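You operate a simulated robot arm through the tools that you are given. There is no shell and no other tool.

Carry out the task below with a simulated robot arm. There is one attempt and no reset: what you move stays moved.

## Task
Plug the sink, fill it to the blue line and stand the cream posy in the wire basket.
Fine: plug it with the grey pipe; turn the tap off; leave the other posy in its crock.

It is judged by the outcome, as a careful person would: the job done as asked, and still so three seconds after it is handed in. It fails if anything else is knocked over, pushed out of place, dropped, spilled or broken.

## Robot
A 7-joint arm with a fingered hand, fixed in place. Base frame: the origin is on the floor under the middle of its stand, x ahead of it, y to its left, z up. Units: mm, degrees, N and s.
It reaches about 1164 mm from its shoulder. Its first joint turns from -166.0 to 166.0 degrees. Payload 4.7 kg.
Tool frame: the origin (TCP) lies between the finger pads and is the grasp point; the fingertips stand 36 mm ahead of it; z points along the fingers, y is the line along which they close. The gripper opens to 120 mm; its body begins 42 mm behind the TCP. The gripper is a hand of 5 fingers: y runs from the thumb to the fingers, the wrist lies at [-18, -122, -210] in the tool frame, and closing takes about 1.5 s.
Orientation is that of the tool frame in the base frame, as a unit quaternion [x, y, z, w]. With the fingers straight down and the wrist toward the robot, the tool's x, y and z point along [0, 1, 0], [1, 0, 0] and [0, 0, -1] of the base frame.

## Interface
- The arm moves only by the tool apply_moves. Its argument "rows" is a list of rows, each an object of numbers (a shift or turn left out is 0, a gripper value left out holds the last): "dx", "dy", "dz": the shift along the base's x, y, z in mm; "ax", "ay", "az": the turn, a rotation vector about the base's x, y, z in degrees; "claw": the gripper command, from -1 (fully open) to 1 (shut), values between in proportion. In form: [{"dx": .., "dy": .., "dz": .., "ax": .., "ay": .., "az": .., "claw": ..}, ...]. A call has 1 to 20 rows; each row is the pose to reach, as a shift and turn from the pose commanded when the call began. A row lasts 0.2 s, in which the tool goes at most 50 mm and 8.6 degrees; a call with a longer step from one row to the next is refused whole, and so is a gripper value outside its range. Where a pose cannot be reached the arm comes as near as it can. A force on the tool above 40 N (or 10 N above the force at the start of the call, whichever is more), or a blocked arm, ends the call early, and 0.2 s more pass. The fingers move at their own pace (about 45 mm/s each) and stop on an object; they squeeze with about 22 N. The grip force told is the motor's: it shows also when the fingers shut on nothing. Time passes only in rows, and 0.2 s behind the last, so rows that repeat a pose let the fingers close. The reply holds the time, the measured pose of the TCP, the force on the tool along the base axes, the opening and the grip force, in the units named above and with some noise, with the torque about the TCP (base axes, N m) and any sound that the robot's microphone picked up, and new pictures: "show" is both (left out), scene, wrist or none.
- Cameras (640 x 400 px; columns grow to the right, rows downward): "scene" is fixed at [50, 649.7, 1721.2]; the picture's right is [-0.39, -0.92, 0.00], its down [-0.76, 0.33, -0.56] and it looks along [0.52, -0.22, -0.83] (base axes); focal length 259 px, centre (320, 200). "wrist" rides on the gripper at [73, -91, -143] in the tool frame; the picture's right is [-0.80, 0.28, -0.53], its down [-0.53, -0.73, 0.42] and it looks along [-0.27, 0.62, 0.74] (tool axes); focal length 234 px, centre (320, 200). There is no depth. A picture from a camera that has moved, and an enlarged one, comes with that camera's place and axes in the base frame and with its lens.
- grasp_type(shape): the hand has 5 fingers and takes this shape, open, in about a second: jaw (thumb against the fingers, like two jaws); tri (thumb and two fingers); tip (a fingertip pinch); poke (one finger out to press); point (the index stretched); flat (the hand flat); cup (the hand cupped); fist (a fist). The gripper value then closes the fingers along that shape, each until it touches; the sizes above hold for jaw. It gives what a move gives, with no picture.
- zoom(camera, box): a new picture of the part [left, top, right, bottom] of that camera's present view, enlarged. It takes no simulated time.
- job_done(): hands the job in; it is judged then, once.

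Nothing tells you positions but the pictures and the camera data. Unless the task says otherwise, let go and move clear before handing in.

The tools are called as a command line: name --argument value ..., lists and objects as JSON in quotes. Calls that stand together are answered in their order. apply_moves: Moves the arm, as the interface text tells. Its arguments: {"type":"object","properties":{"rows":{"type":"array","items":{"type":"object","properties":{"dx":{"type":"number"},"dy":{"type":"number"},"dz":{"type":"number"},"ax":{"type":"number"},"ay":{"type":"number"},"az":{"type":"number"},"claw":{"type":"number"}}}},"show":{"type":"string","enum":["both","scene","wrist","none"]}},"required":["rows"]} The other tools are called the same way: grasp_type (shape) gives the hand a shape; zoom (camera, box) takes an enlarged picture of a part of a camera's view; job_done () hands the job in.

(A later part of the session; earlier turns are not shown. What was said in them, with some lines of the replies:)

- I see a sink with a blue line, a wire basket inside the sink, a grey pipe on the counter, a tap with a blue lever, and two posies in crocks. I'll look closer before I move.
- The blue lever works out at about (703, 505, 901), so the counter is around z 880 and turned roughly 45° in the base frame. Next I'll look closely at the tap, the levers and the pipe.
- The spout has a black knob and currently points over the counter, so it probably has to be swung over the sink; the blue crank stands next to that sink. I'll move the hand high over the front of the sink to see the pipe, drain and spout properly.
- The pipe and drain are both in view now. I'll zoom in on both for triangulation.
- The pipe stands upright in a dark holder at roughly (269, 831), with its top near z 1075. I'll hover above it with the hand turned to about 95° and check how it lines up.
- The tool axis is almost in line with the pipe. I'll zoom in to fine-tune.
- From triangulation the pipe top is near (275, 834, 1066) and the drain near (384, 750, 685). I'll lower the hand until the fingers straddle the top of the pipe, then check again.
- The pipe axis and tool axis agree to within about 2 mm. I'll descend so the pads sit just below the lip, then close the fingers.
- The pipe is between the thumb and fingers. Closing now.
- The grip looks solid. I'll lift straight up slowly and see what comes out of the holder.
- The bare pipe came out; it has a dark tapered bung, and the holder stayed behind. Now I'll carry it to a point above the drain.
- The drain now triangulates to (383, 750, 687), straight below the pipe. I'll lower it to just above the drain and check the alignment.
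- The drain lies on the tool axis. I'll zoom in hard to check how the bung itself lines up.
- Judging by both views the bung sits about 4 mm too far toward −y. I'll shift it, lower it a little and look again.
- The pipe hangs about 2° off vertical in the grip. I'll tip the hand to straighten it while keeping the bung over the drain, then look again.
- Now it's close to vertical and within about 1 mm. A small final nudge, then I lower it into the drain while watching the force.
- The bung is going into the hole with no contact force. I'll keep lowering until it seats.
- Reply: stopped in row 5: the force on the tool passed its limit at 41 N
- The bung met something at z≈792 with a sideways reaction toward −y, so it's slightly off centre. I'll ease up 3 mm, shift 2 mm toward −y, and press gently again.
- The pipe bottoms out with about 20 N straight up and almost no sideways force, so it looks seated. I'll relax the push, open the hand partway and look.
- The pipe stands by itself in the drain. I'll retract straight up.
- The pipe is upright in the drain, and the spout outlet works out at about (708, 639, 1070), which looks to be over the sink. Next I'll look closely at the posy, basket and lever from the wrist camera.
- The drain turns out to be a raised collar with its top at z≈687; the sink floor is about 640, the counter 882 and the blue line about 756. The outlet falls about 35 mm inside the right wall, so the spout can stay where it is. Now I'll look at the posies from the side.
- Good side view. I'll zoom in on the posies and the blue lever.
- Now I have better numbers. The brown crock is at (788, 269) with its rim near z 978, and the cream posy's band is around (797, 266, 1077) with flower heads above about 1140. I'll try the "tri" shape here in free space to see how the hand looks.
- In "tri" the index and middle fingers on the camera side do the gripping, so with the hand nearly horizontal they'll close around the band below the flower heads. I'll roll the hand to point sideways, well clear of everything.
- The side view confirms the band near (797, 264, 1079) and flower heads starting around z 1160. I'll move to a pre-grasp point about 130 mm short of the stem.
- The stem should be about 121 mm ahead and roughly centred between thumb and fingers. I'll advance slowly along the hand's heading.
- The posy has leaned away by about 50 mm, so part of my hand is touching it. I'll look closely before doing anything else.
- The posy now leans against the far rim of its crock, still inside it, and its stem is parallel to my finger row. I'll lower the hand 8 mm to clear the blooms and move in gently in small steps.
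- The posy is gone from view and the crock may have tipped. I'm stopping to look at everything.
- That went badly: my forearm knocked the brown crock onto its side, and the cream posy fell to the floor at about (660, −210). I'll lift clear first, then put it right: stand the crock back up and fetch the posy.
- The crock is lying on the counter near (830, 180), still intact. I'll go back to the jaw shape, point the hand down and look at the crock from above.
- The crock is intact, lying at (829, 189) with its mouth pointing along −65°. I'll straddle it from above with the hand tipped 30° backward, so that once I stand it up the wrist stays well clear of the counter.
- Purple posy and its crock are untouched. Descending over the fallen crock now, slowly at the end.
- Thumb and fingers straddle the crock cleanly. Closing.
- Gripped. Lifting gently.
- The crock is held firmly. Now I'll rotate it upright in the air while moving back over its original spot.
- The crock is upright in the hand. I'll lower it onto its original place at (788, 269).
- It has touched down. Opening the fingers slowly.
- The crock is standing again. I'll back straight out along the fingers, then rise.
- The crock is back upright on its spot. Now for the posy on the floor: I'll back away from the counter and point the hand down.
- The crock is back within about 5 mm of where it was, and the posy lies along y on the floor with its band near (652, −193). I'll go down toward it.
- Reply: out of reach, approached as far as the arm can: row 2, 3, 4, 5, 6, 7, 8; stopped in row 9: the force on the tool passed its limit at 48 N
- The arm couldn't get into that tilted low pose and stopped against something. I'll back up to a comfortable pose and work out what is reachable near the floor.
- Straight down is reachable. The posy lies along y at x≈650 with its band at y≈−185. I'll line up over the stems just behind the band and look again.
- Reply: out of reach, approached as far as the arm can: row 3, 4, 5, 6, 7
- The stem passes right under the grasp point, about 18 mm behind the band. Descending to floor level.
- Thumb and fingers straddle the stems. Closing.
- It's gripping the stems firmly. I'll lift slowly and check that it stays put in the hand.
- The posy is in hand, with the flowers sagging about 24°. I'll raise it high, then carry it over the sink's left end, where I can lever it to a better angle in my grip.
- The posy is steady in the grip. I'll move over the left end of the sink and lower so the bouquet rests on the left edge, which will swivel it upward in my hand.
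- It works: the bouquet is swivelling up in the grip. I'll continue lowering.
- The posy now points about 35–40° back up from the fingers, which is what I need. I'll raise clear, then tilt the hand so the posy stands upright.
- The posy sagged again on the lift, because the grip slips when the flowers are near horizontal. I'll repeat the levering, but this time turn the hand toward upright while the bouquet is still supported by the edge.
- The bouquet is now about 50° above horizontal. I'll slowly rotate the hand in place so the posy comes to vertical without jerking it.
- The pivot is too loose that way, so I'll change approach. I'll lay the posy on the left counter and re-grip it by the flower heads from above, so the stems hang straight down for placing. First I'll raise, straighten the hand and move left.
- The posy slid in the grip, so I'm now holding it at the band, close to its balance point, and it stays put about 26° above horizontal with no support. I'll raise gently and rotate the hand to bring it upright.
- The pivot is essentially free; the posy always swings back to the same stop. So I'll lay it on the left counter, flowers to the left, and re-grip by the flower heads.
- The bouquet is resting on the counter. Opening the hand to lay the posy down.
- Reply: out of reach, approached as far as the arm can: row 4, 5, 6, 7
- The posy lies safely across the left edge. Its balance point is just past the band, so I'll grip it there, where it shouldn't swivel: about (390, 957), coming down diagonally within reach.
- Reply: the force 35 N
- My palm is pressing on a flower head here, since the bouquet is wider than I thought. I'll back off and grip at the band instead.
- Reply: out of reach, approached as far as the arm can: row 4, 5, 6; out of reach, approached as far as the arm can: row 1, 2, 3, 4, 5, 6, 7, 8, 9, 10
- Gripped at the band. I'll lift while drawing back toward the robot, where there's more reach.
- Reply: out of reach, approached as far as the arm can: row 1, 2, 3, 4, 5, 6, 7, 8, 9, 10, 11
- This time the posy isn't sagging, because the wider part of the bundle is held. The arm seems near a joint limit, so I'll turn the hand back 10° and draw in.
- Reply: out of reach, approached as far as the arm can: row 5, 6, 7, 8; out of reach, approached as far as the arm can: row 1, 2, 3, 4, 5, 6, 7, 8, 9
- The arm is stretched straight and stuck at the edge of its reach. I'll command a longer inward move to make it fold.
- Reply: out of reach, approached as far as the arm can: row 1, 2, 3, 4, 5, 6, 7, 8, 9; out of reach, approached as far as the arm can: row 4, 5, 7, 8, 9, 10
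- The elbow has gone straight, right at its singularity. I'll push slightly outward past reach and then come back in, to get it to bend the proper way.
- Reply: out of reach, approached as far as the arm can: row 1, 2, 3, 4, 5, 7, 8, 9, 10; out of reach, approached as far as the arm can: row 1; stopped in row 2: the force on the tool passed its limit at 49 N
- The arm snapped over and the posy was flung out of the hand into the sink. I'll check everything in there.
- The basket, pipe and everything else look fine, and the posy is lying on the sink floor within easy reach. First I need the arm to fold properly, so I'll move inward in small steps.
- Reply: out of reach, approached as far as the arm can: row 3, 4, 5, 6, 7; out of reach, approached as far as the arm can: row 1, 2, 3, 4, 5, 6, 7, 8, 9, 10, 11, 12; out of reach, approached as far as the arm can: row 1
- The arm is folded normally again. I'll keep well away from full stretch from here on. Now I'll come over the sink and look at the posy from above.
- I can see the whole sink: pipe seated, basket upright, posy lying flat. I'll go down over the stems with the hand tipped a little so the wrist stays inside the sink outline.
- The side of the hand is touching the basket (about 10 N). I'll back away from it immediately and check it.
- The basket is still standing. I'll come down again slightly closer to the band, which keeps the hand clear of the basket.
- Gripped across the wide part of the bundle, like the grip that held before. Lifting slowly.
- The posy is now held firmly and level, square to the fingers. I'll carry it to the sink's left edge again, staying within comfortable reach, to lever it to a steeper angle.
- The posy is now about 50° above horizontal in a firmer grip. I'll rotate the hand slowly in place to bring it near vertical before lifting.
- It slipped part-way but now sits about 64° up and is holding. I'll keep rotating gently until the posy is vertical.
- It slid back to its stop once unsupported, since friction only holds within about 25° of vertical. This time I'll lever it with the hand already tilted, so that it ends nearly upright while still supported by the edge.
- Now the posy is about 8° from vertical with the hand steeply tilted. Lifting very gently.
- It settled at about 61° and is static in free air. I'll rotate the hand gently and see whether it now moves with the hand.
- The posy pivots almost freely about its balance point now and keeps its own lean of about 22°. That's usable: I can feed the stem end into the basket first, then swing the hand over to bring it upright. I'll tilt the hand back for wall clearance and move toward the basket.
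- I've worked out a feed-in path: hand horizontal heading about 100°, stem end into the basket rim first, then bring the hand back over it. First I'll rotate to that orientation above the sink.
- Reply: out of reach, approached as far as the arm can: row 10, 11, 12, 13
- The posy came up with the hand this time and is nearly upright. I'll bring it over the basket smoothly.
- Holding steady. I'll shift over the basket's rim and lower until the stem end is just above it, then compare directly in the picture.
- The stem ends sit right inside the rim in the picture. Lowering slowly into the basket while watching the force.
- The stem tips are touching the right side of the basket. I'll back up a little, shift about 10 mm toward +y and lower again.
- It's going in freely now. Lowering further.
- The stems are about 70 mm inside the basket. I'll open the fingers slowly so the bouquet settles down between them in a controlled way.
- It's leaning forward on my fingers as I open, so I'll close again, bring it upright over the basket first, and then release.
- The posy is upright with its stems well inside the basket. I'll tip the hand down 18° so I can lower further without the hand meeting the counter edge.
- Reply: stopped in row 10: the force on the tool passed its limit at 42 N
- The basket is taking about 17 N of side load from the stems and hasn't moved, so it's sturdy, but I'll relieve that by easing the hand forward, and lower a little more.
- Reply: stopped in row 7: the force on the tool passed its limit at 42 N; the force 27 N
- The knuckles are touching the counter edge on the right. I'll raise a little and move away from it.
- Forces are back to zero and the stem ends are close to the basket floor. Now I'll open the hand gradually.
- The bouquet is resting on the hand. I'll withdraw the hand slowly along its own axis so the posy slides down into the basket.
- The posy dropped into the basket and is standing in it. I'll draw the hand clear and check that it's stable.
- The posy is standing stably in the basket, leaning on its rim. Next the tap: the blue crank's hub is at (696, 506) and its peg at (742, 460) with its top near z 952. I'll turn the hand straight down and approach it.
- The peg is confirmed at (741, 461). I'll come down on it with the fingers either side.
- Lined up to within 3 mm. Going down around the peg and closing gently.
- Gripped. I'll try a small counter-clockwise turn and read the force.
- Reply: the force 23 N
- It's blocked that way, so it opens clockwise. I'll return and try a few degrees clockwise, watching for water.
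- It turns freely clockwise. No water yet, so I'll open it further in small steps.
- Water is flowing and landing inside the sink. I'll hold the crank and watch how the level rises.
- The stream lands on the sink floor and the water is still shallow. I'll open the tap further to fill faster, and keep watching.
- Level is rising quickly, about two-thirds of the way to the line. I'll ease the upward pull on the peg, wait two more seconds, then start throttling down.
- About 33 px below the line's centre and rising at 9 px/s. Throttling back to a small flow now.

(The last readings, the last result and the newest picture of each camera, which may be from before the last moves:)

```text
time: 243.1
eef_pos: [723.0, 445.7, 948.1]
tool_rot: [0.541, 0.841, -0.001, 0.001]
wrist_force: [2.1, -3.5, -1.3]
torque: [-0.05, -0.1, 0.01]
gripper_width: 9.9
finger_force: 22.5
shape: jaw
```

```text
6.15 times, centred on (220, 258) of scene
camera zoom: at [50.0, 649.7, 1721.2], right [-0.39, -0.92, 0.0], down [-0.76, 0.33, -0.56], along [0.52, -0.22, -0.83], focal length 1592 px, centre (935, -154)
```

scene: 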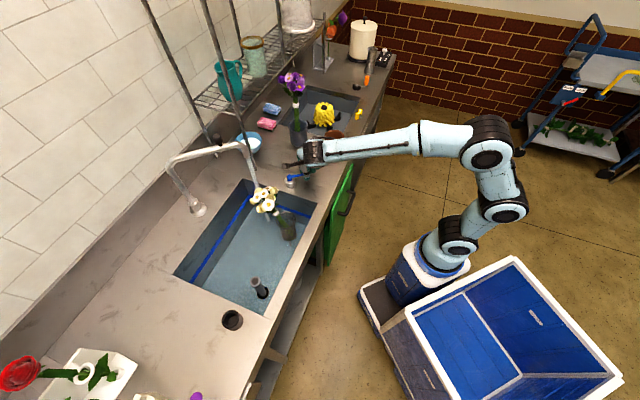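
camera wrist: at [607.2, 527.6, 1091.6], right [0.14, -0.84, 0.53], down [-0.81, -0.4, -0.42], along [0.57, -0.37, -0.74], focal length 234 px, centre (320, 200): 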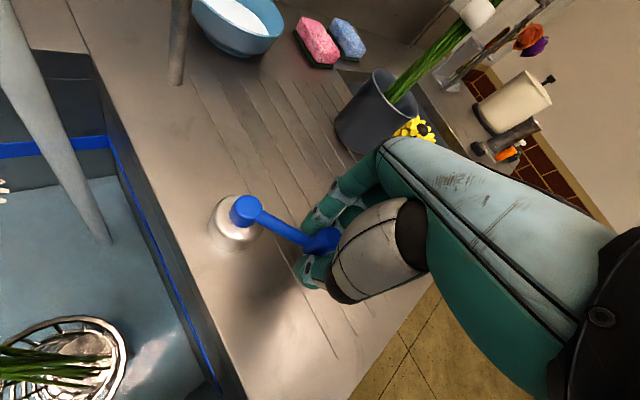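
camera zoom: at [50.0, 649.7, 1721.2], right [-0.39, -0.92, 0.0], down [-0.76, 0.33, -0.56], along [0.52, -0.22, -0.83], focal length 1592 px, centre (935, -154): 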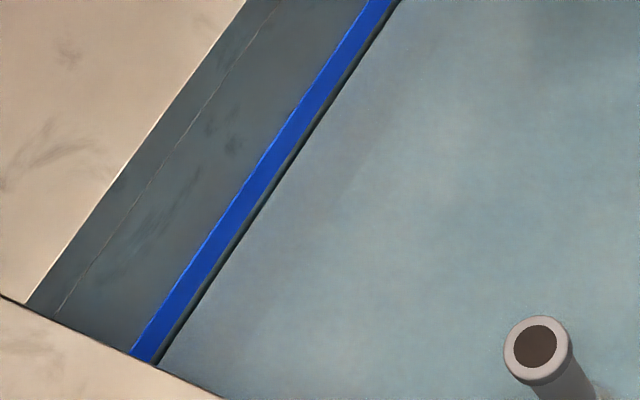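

Now about 3.5 px/s with 21 px to go to the centre of the line. Waiting about 4 s more.

apply_moves --rows '[{"dz": 0}, {"dz": 0}, {"dz": 0}, {"dz": 0}, {"dz": 0}, {"dz": 0}, {"dz": 0}, {"dz": 0}, {"dz": 0}, {"dz": 0}, {"dz": 0}, {"dz": 0}, {"dz": 0}, {"dz": 0}, {"dz": 0}, {"dz": 0}, {"dz": 0}]' --show "none"

zoom --camera "scene" --box '[195, 225, 245, 290]'

zoom --camera "scene" --box '[240, 180, 320, 240]'

```text
time: 246.7
eef_pos: [723.0, 446.0, 947.5]
tool_rot: [0.541, 0.841, -0.002, 0.001]
wrist_force: [2.0, -4.0, -2.0]
torque: [-0.09, -0.14, 0.02]
gripper_width: 9.8
finger_force: 21.6
shape: jaw
```

```text
6.15 times, centred on (220, 258) of scene
camera zoom: at [50.0, 649.7, 1721.2], right [-0.39, -0.92, 0.0], down [-0.76, 0.33, -0.56], along [0.52, -0.22, -0.83], focal length 1592 px, centre (935, -154)
```

zoom: 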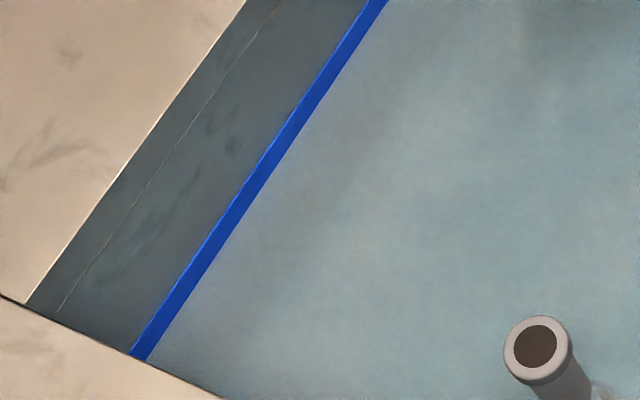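

```text
6.67 times, centred on (280, 210) of scene
camera zoom: at [50.0, 649.7, 1721.2], right [-0.39, -0.92, 0.0], down [-0.76, 0.33, -0.56], along [0.52, -0.22, -0.83], focal length 1725 px, centre (587, 133)
```

zoom: 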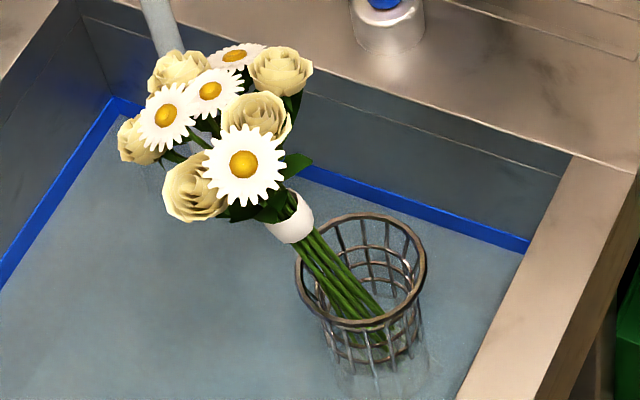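

The water has just reached the lower part of the blue line. I'll let it run 1.6 s more and then close the tap fully.

apply_moves --rows '[{"dz": 0}, {"dz": 0}, {"dz": 0}, {"dz": 0}, {"dz": 0}, {"dz": 0}, {"dz": 0}, {"dx": 7.2, "dy": 3.7, "az": 7}, {"dx": 13.8, "dy": 8.3, "az": 14}, {"dx": 19.5, "dy": 13.2, "az": 20.5}, {"dx": 20.7, "dy": 14.5, "az": 22}, {"dx": 20.7, "dy": 14.5, "az": 22}]' --show "both"

zoom --camera "scene" --box '[195, 225, 245, 290]'

zoom --camera "scene" --box '[210, 120, 320, 220]'

```text
time: 249.3
eef_pos: [743.1, 458.5, 947.3]
tool_rot: [0.371, 0.929, -0.002, 0.0]
wrist_force: [-8.8, -13.2, 1.1]
torque: [-0.37, 0.25, -0.06]
gripper_width: 10.2
finger_force: 21.6
shape: jaw
camera wrist: at [627.4, 442.9, 1091.6], right [0.78, -0.35, 0.53], down [-0.12, -0.9, -0.42], along [0.62, 0.27, -0.74], focal length 234 px, centre (320, 200)
```

scene: 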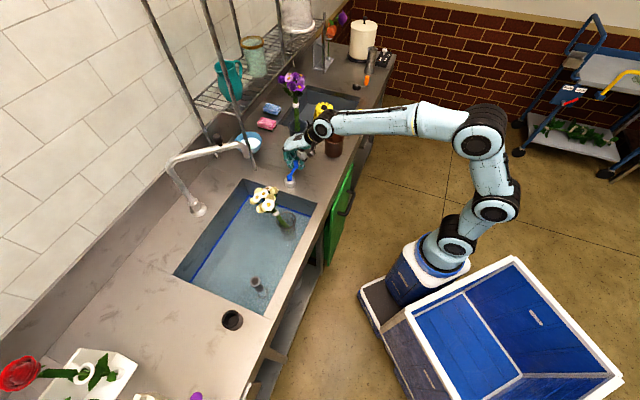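
wrist: 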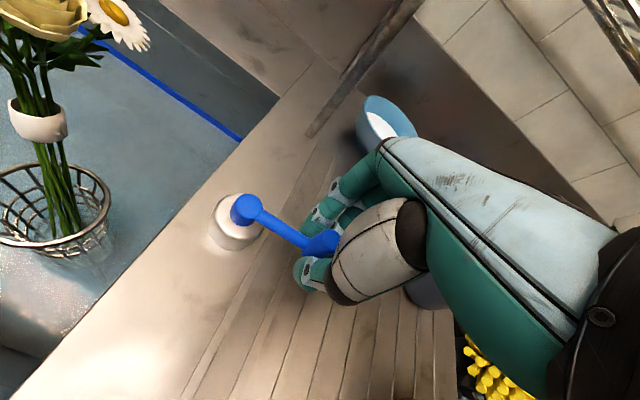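

```text
6.15 times, centred on (220, 258) of scene
camera zoom: at [50.0, 649.7, 1721.2], right [-0.39, -0.92, 0.0], down [-0.76, 0.33, -0.56], along [0.52, -0.22, -0.83], focal length 1592 px, centre (935, -154)
```

zoom: 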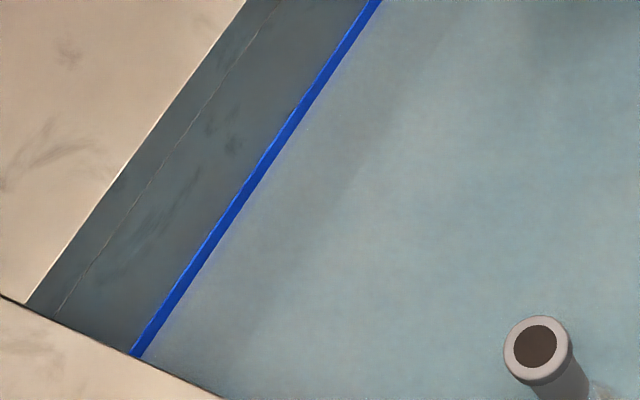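

```text
4.00 times, centred on (265, 170) of scene
camera zoom: at [50.0, 649.7, 1721.2], right [-0.39, -0.92, 0.0], down [-0.76, 0.33, -0.56], along [0.52, -0.22, -0.83], focal length 1035 px, centre (540, 320)
```

zoom: 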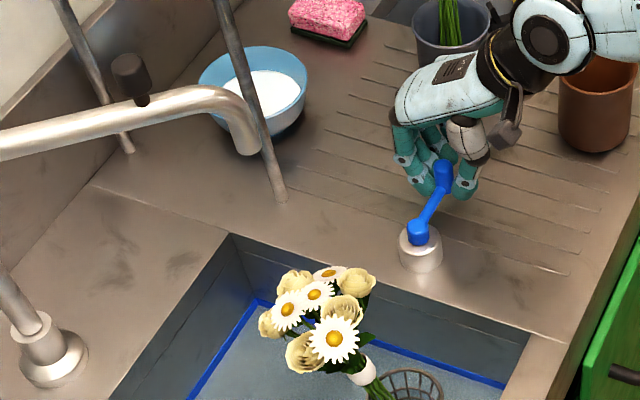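

The stream has stopped and the surface sits at the middle of the blue line. I'll relax the hand and release the peg without turning it.

apply_moves --rows '[{"dx": -1.2, "dy": -0.5, "az": -1}, {"dx": -1.2, "dy": -0.5, "az": -1, "claw": 0.7}, {"dx": -1.2, "dy": -0.5, "az": -1, "claw": 0.4}, {"dx": -1.2, "dy": -0.5, "az": -1, "claw": 0.1}, {"dx": -1.2, "dy": -0.5, "az": -1, "claw": -0.2}, {"dx": -1.2, "dy": -0.5, "az": -1, "claw": -0.3}, {"dx": -1.2, "dy": -0.5, "az": -1, "claw": -0.3}, {"dx": -1.2, "dy": -0.5, "az": -1, "claw": -0.3}]' --show "none"

zoom --camera "scene" --box '[210, 120, 320, 220]'

zoom --camera "scene" --box '[195, 225, 245, 290]'

```text
time: 251.1
eef_pos: [742.7, 458.4, 947.7]
tool_rot: [0.379, 0.925, -0.001, 0.001]
wrist_force: [-0.4, 0.6, 0.0]
torque: [0.01, 0.0, 0.03]
gripper_width: 77.4
finger_force: 0.0
shape: jaw
```

```text
4.00 times, centred on (265, 170) of scene
camera zoom: at [50.0, 649.7, 1721.2], right [-0.39, -0.92, 0.0], down [-0.76, 0.33, -0.56], along [0.52, -0.22, -0.83], focal length 1035 px, centre (540, 320)
```

zoom: 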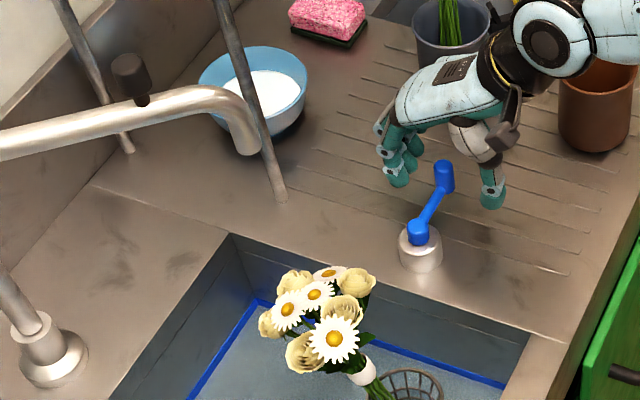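

```text
6.15 times, centred on (220, 258) of scene
camera zoom: at [50.0, 649.7, 1721.2], right [-0.39, -0.92, 0.0], down [-0.76, 0.33, -0.56], along [0.52, -0.22, -0.83], focal length 1592 px, centre (935, -154)
```

zoom: 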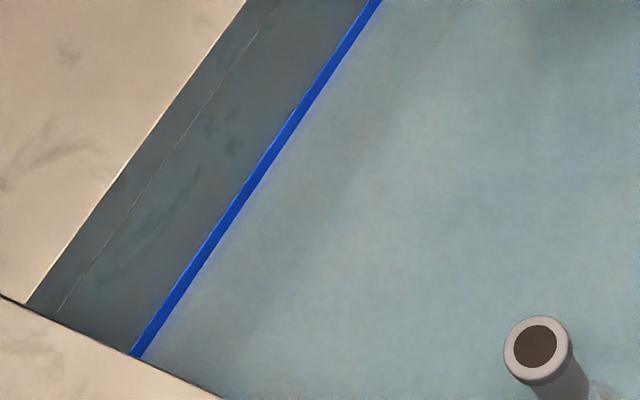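

Level is unchanged and the crank hasn't moved. Retracting straight up, then back toward the robot.

apply_moves --rows '[{"dz": 15}, {"dz": 40}, {"dz": 75}, {"dz": 115}, {"dz": 155}, {"dz": 195}, {"dx": -25, "dy": -15, "dz": 225}, {"dx": -60, "dy": -35, "dz": 245}, {"dx": -100, "dy": -55, "dz": 255}, {"dx": -140, "dy": -75, "dz": 260}, {"dx": -180, "dy": -95, "dz": 260}, {"dx": -220, "dy": -115, "dz": 260}, {"dx": -220, "dy": -115, "dz": 260}]' --show "both"

zoom --camera "scene" --box '[160, 130, 380, 320]'

zoom --camera "scene" --box '[195, 225, 245, 290]'

zoom --camera "scene" --box '[240, 180, 320, 240]'

zoom --camera "scene" --box '[270, 70, 390, 170]'

```text
time: 253.9
eef_pos: [522.2, 343.3, 1206.4]
tool_rot: [0.38, 0.925, -0.002, 0.001]
wrist_force: [0.5, 1.1, 0.6]
torque: [0.03, 0.01, -0.01]
gripper_width: 78.2
finger_force: 0.1
shape: jaw
camera wrist: at [405.8, 328.5, 1350.7], right [0.77, -0.36, 0.53], down [-0.13, -0.9, -0.42], along [0.62, 0.25, -0.74], focal length 234 px, centre (320, 200)
```

scene: 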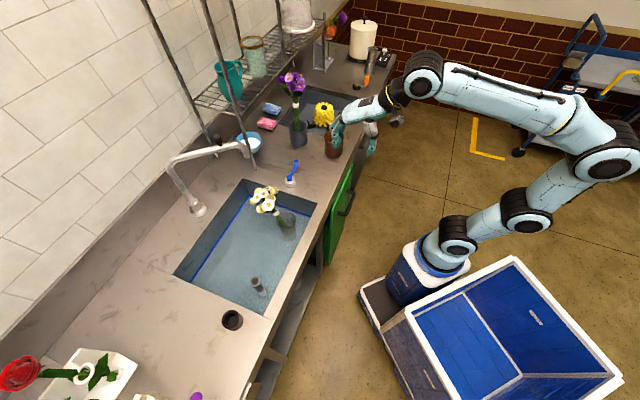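
wrist: 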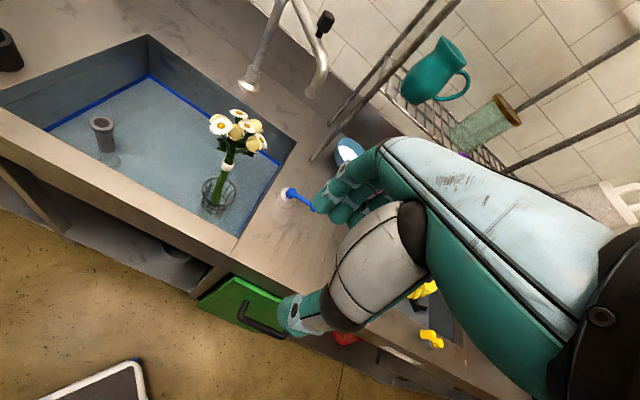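

```text
2.11 times, centred on (270, 225) of scene
camera zoom: at [50.0, 649.7, 1721.2], right [-0.39, -0.92, 0.0], down [-0.76, 0.33, -0.56], along [0.52, -0.22, -0.83], focal length 545 px, centre (425, 147)
```

zoom: 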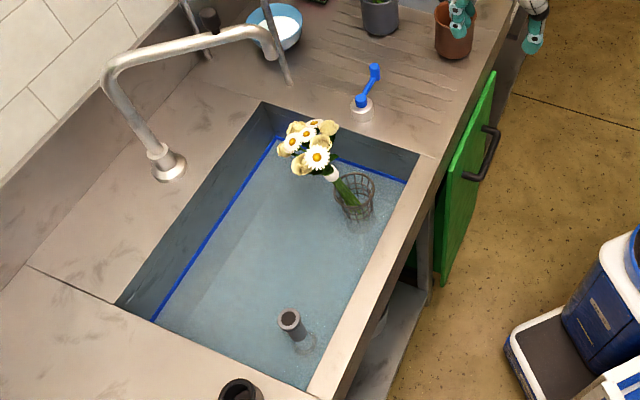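

```text
6.15 times, centred on (220, 258) of scene
camera zoom: at [50.0, 649.7, 1721.2], right [-0.39, -0.92, 0.0], down [-0.76, 0.33, -0.56], along [0.52, -0.22, -0.83], focal length 1592 px, centre (935, -154)
```

zoom: 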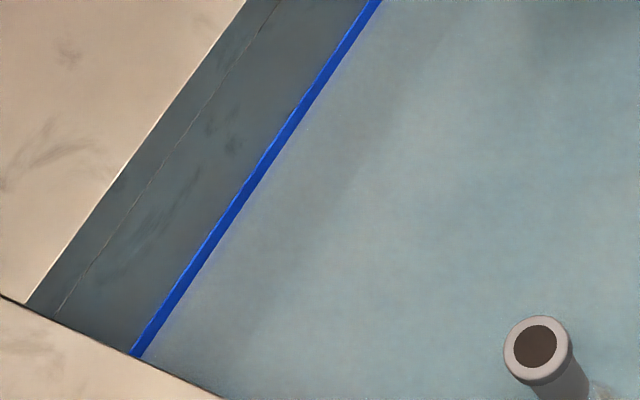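

```text
6.67 times, centred on (280, 210) of scene
camera zoom: at [50.0, 649.7, 1721.2], right [-0.39, -0.92, 0.0], down [-0.76, 0.33, -0.56], along [0.52, -0.22, -0.83], focal length 1725 px, centre (587, 133)
```

zoom: 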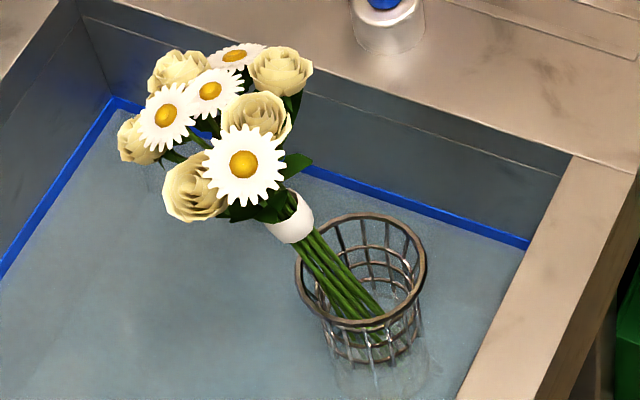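

```text
4.00 times, centred on (330, 120) of scene
camera zoom: at [50.0, 649.7, 1721.2], right [-0.39, -0.92, 0.0], down [-0.76, 0.33, -0.56], along [0.52, -0.22, -0.83], focal length 1035 px, centre (280, 520)
```

zoom: 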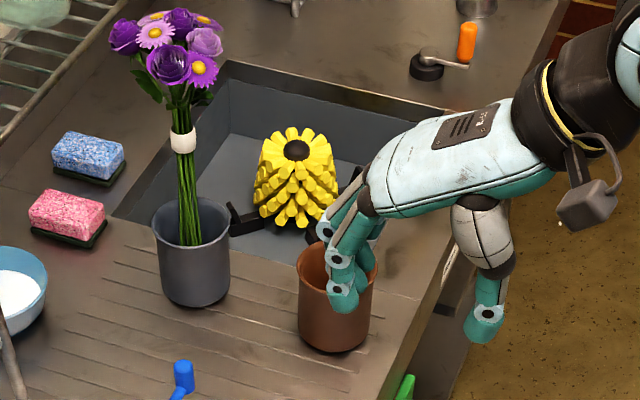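

Everything is settled and the hand is clear: the pipe is in the drain, the water is level with the blue line, the tap is off, and the cream posy is in the basket. The purple posy is still in its crock. The brown crock is upright again, close to its original spot. Handing in.

job_done

```text
The job is handed in.
```

The job is done and handed in, but I knocked things over along the way, so the result may not count as clean.

**How it stands now:**
- **Plug:** the grey pipe is seated in the drain and holding. The water level didn't change in the roughly five seconds I watched after shutting the tap.
- **Water:** the surface is at the middle of the blue line.
- **Tap:** the blue crank is back at its closed stop and no water is running.
- **Cream posy:** it stands in the wire basket, leaning on the rim.
- **Other posy:** the purple one is still in its crock; I didn't touch it.

**What went wrong:**
- **Crock and posy knocked over:** on my first try for the cream posy I tipped the brown crock onto its side, and the posy fell to the floor. I stood the crock back up within about 5 mm of its old spot and picked the posy up again.
- **Posy thrown into the sink:** later the arm got stuck fully stretched, then jerked and threw the posy into the sink, which was still empty. I picked it up from there.
- **Basket bumped:** my hand pushed against the basket once, and the posy's stems pressed on it while I was lowering them in. In the pictures it hadn't moved or tipped.

I saw no damage to the crock or the posy, and nothing was spilled.
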